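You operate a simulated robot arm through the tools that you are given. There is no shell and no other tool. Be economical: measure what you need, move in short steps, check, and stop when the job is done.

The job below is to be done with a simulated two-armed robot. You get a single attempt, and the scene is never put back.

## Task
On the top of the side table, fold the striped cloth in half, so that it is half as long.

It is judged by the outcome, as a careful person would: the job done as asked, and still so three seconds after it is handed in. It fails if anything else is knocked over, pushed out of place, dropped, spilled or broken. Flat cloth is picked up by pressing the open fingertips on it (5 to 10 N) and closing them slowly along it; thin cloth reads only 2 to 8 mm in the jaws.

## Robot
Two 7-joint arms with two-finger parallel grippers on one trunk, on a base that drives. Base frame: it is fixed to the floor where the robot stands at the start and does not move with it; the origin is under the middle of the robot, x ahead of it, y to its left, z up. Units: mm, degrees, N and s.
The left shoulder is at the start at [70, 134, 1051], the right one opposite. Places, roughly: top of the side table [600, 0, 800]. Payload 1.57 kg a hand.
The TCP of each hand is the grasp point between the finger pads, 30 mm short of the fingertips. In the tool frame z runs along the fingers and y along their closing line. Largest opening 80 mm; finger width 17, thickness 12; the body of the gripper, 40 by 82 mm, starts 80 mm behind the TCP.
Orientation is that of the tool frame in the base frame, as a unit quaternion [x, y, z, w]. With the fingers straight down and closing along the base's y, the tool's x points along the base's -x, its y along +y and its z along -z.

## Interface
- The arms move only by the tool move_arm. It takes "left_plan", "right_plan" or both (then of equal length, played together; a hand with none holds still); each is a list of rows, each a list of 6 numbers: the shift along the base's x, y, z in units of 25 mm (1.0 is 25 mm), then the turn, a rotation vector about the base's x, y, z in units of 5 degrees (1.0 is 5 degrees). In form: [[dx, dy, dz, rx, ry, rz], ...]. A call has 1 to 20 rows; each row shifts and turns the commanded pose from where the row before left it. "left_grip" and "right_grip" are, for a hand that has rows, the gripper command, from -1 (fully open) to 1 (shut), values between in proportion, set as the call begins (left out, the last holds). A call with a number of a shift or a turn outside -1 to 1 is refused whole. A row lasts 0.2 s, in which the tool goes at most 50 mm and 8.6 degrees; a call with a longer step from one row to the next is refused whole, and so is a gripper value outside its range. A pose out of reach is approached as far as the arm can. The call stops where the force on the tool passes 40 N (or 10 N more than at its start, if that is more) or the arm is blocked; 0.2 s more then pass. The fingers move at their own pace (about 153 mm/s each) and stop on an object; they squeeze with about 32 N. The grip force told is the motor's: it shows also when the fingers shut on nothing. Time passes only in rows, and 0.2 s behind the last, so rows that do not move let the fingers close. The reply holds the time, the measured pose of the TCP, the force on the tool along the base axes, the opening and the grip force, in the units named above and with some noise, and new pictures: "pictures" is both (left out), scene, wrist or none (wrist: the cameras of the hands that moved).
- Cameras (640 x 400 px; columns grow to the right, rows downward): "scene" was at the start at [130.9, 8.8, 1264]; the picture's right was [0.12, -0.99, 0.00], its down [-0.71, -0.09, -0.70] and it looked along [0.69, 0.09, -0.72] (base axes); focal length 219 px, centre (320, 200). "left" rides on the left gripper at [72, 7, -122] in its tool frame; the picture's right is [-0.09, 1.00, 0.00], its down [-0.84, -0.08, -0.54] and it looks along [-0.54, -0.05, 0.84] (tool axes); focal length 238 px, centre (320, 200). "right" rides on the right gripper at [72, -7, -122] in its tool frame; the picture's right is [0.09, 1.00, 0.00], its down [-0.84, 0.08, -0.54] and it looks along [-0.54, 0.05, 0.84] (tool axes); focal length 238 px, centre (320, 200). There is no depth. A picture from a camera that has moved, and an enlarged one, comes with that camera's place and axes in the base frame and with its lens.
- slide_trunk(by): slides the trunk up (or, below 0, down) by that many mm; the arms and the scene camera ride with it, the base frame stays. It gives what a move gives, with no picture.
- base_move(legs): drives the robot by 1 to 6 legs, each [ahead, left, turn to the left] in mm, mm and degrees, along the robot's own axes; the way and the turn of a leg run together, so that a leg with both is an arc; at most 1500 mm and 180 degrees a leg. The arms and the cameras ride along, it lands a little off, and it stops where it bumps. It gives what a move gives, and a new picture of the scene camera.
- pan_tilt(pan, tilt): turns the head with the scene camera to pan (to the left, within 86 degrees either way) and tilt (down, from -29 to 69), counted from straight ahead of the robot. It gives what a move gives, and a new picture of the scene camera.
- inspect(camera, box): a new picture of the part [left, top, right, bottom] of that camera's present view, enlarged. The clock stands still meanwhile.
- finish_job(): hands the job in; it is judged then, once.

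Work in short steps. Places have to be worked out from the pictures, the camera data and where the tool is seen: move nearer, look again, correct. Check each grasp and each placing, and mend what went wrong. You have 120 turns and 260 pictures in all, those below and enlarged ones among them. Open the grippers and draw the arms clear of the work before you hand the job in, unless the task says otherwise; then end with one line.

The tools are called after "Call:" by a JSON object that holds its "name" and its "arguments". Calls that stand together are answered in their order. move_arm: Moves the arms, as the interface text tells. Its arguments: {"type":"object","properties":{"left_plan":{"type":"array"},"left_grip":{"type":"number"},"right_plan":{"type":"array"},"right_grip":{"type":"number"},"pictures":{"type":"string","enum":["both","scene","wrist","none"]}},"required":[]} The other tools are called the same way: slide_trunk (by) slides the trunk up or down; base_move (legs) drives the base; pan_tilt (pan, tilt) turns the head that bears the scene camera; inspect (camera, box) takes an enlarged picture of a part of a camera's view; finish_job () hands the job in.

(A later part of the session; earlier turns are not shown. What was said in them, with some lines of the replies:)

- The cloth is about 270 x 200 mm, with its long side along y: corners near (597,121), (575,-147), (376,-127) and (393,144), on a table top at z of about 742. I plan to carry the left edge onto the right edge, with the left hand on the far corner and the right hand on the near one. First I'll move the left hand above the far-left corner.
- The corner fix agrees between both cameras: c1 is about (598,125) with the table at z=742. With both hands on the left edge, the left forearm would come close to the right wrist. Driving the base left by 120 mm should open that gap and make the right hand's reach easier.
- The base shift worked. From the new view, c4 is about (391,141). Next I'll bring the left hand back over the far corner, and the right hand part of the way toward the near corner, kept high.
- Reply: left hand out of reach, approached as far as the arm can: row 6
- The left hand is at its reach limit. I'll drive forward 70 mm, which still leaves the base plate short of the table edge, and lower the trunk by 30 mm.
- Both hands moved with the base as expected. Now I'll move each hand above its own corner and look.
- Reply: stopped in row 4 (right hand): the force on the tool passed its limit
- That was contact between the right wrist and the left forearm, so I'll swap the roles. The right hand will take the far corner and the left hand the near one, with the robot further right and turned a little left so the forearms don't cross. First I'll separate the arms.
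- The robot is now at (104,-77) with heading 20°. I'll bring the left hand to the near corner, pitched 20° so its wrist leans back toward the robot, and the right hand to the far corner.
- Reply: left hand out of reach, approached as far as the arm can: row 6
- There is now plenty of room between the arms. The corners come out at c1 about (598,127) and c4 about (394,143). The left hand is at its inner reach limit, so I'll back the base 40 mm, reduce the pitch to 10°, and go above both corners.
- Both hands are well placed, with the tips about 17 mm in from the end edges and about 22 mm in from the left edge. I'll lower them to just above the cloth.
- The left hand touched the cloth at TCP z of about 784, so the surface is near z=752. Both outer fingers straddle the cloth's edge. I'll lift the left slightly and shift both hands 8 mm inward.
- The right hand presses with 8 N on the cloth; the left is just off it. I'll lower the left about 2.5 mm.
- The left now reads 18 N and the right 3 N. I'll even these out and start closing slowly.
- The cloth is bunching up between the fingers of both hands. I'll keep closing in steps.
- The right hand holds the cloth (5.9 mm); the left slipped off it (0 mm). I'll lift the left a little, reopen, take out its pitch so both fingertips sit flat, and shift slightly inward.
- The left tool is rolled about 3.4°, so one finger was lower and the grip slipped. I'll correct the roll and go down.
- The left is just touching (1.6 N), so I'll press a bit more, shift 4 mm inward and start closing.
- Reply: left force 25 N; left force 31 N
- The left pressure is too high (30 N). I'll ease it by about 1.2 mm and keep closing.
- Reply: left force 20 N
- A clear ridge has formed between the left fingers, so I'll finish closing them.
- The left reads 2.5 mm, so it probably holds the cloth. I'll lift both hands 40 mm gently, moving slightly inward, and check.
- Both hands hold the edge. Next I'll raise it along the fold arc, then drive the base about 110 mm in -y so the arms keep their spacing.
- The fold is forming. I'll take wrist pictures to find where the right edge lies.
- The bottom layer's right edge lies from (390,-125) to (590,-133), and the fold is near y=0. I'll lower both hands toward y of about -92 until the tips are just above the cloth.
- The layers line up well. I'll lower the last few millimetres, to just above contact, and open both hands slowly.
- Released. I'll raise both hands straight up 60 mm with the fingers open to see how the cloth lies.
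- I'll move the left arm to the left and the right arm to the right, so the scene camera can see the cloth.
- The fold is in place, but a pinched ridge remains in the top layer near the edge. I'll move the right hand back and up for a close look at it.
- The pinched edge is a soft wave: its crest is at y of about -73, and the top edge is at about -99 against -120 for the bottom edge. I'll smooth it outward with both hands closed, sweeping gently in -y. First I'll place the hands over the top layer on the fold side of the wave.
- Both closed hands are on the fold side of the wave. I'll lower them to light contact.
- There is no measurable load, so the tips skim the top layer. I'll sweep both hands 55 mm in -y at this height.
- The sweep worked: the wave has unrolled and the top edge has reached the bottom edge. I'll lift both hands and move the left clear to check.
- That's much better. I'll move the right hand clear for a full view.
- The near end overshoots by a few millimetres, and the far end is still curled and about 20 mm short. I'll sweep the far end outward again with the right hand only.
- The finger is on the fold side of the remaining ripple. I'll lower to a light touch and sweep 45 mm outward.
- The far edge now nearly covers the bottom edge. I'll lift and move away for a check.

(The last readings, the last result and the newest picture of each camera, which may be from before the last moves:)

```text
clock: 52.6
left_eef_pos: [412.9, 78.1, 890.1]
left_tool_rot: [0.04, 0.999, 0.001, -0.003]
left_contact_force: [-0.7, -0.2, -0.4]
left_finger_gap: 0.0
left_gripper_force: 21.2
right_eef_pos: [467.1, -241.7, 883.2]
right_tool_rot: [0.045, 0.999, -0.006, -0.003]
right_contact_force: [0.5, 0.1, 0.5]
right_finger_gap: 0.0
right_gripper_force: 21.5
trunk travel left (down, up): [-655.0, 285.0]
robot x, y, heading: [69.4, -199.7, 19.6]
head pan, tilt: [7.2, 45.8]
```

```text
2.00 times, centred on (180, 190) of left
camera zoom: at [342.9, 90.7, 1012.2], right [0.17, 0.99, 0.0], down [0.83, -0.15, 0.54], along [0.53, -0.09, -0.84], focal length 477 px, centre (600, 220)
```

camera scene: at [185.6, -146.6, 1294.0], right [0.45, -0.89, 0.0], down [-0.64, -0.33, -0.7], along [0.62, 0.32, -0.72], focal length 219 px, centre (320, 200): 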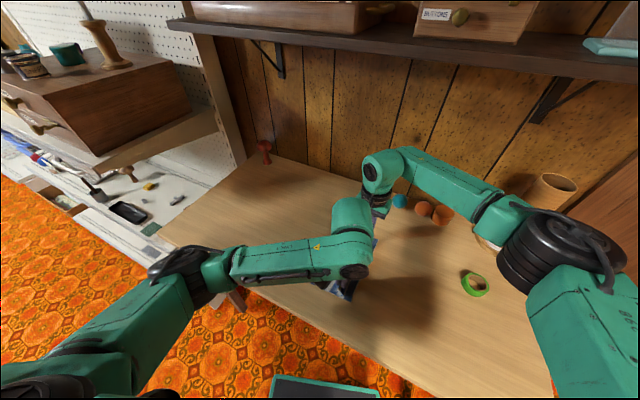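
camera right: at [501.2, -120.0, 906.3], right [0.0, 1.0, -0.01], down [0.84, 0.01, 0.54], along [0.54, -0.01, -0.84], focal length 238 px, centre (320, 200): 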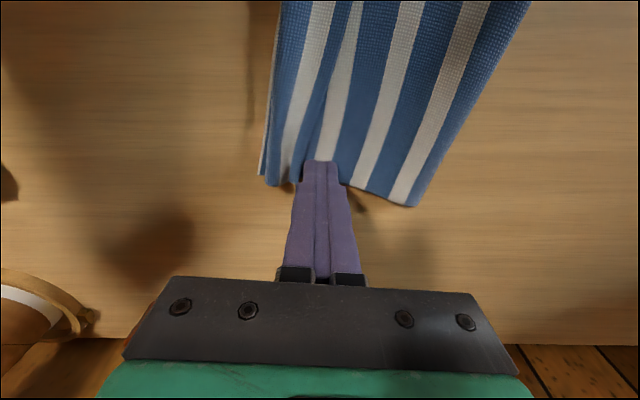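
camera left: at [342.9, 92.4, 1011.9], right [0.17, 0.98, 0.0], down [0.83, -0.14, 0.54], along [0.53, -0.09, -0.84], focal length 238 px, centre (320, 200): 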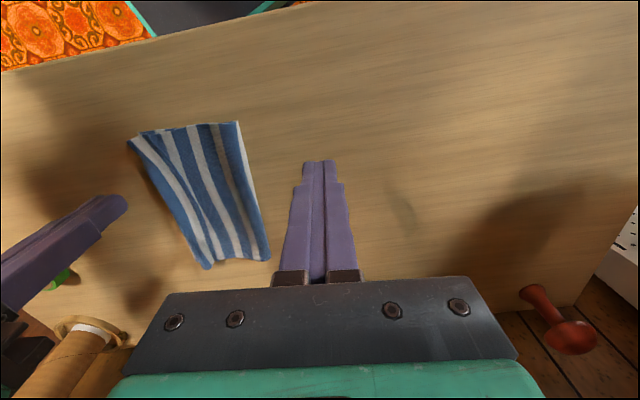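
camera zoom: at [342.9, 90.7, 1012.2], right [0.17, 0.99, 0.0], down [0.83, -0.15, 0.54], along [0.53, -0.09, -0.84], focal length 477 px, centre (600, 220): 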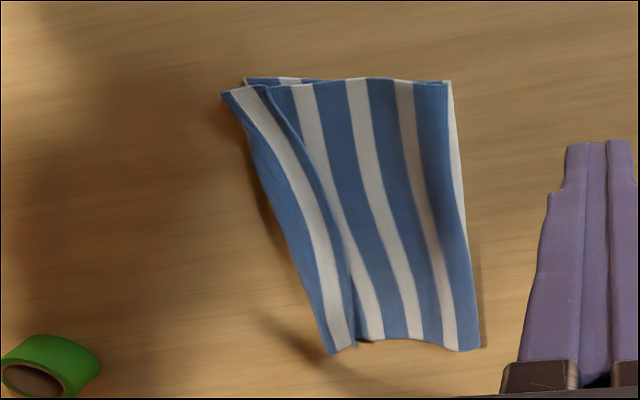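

The cloth is folded in half, with the edges meeting within about 10 mm and only a slight ripple left. I'll open the grippers and draw both arms up and clear.

Call:
{"name": "move_arm", "arguments": {"left_plan": [[0, 0.8, 0.8, 0, 0, 0], [0, 0.8, 0.8, 0, 0, 0], [0, 0.8, 0.5, 0, 0, 0], [0, 0.8, 0, 0, 0, 0], [0, 0, 0, 0, 0, 0]], "right_plan": [[-0.4, -0.5, 0.9, 0, 0, 0], [-0.4, -0.5, 0.9, 0, 0, 0], [-0.4, -0.5, 0.9, 0, 0, 0], [-0.4, -0.5, 0.5, 0, 0, 0], [0, 0, 0, 0, 0, 0]], "left_grip": -1, "right_grip": -1, "pictures": "scene"}}

```text
clock: 53.8
left_eef_pos: [413.0, 158.6, 942.6]
left_tool_rot: [0.04, 0.999, 0.0, -0.003]
left_contact_force: [0.9, -0.2, 0.0]
left_finger_gap: 80.4
left_gripper_force: 0.0
right_eef_pos: [426.9, -291.6, 963.4]
right_tool_rot: [0.044, 0.999, -0.006, -0.002]
right_contact_force: [0.3, 0.4, 0.3]
right_finger_gap: 80.2
right_gripper_force: 0.0
trunk travel left (down, up): [-655.0, 285.0]
robot x, y, heading: [64.6, -199.6, 20.0]
head pan, tilt: [7.2, 45.8]
camera scene: at [186.3, -146.6, 1293.9], right [0.45, -0.89, 0.0], down [-0.64, -0.33, -0.7], along [0.62, 0.32, -0.72], focal length 219 px, centre (320, 200)
```

scene: 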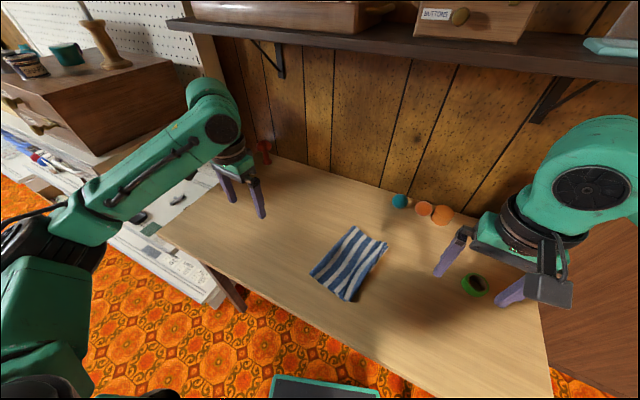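

The cloth lies folded, the other objects are where they were, and both arms are clear, so I'll hand the job in.

Call:
{"name": "finish_job", "arguments": {}}

```text
The job is handed in.
```

The striped cloth is folded in half on the side table, so it is half as long; its edges meet within about 10 mm, a slight ripple remains in the top layer, and nothing else was moved.
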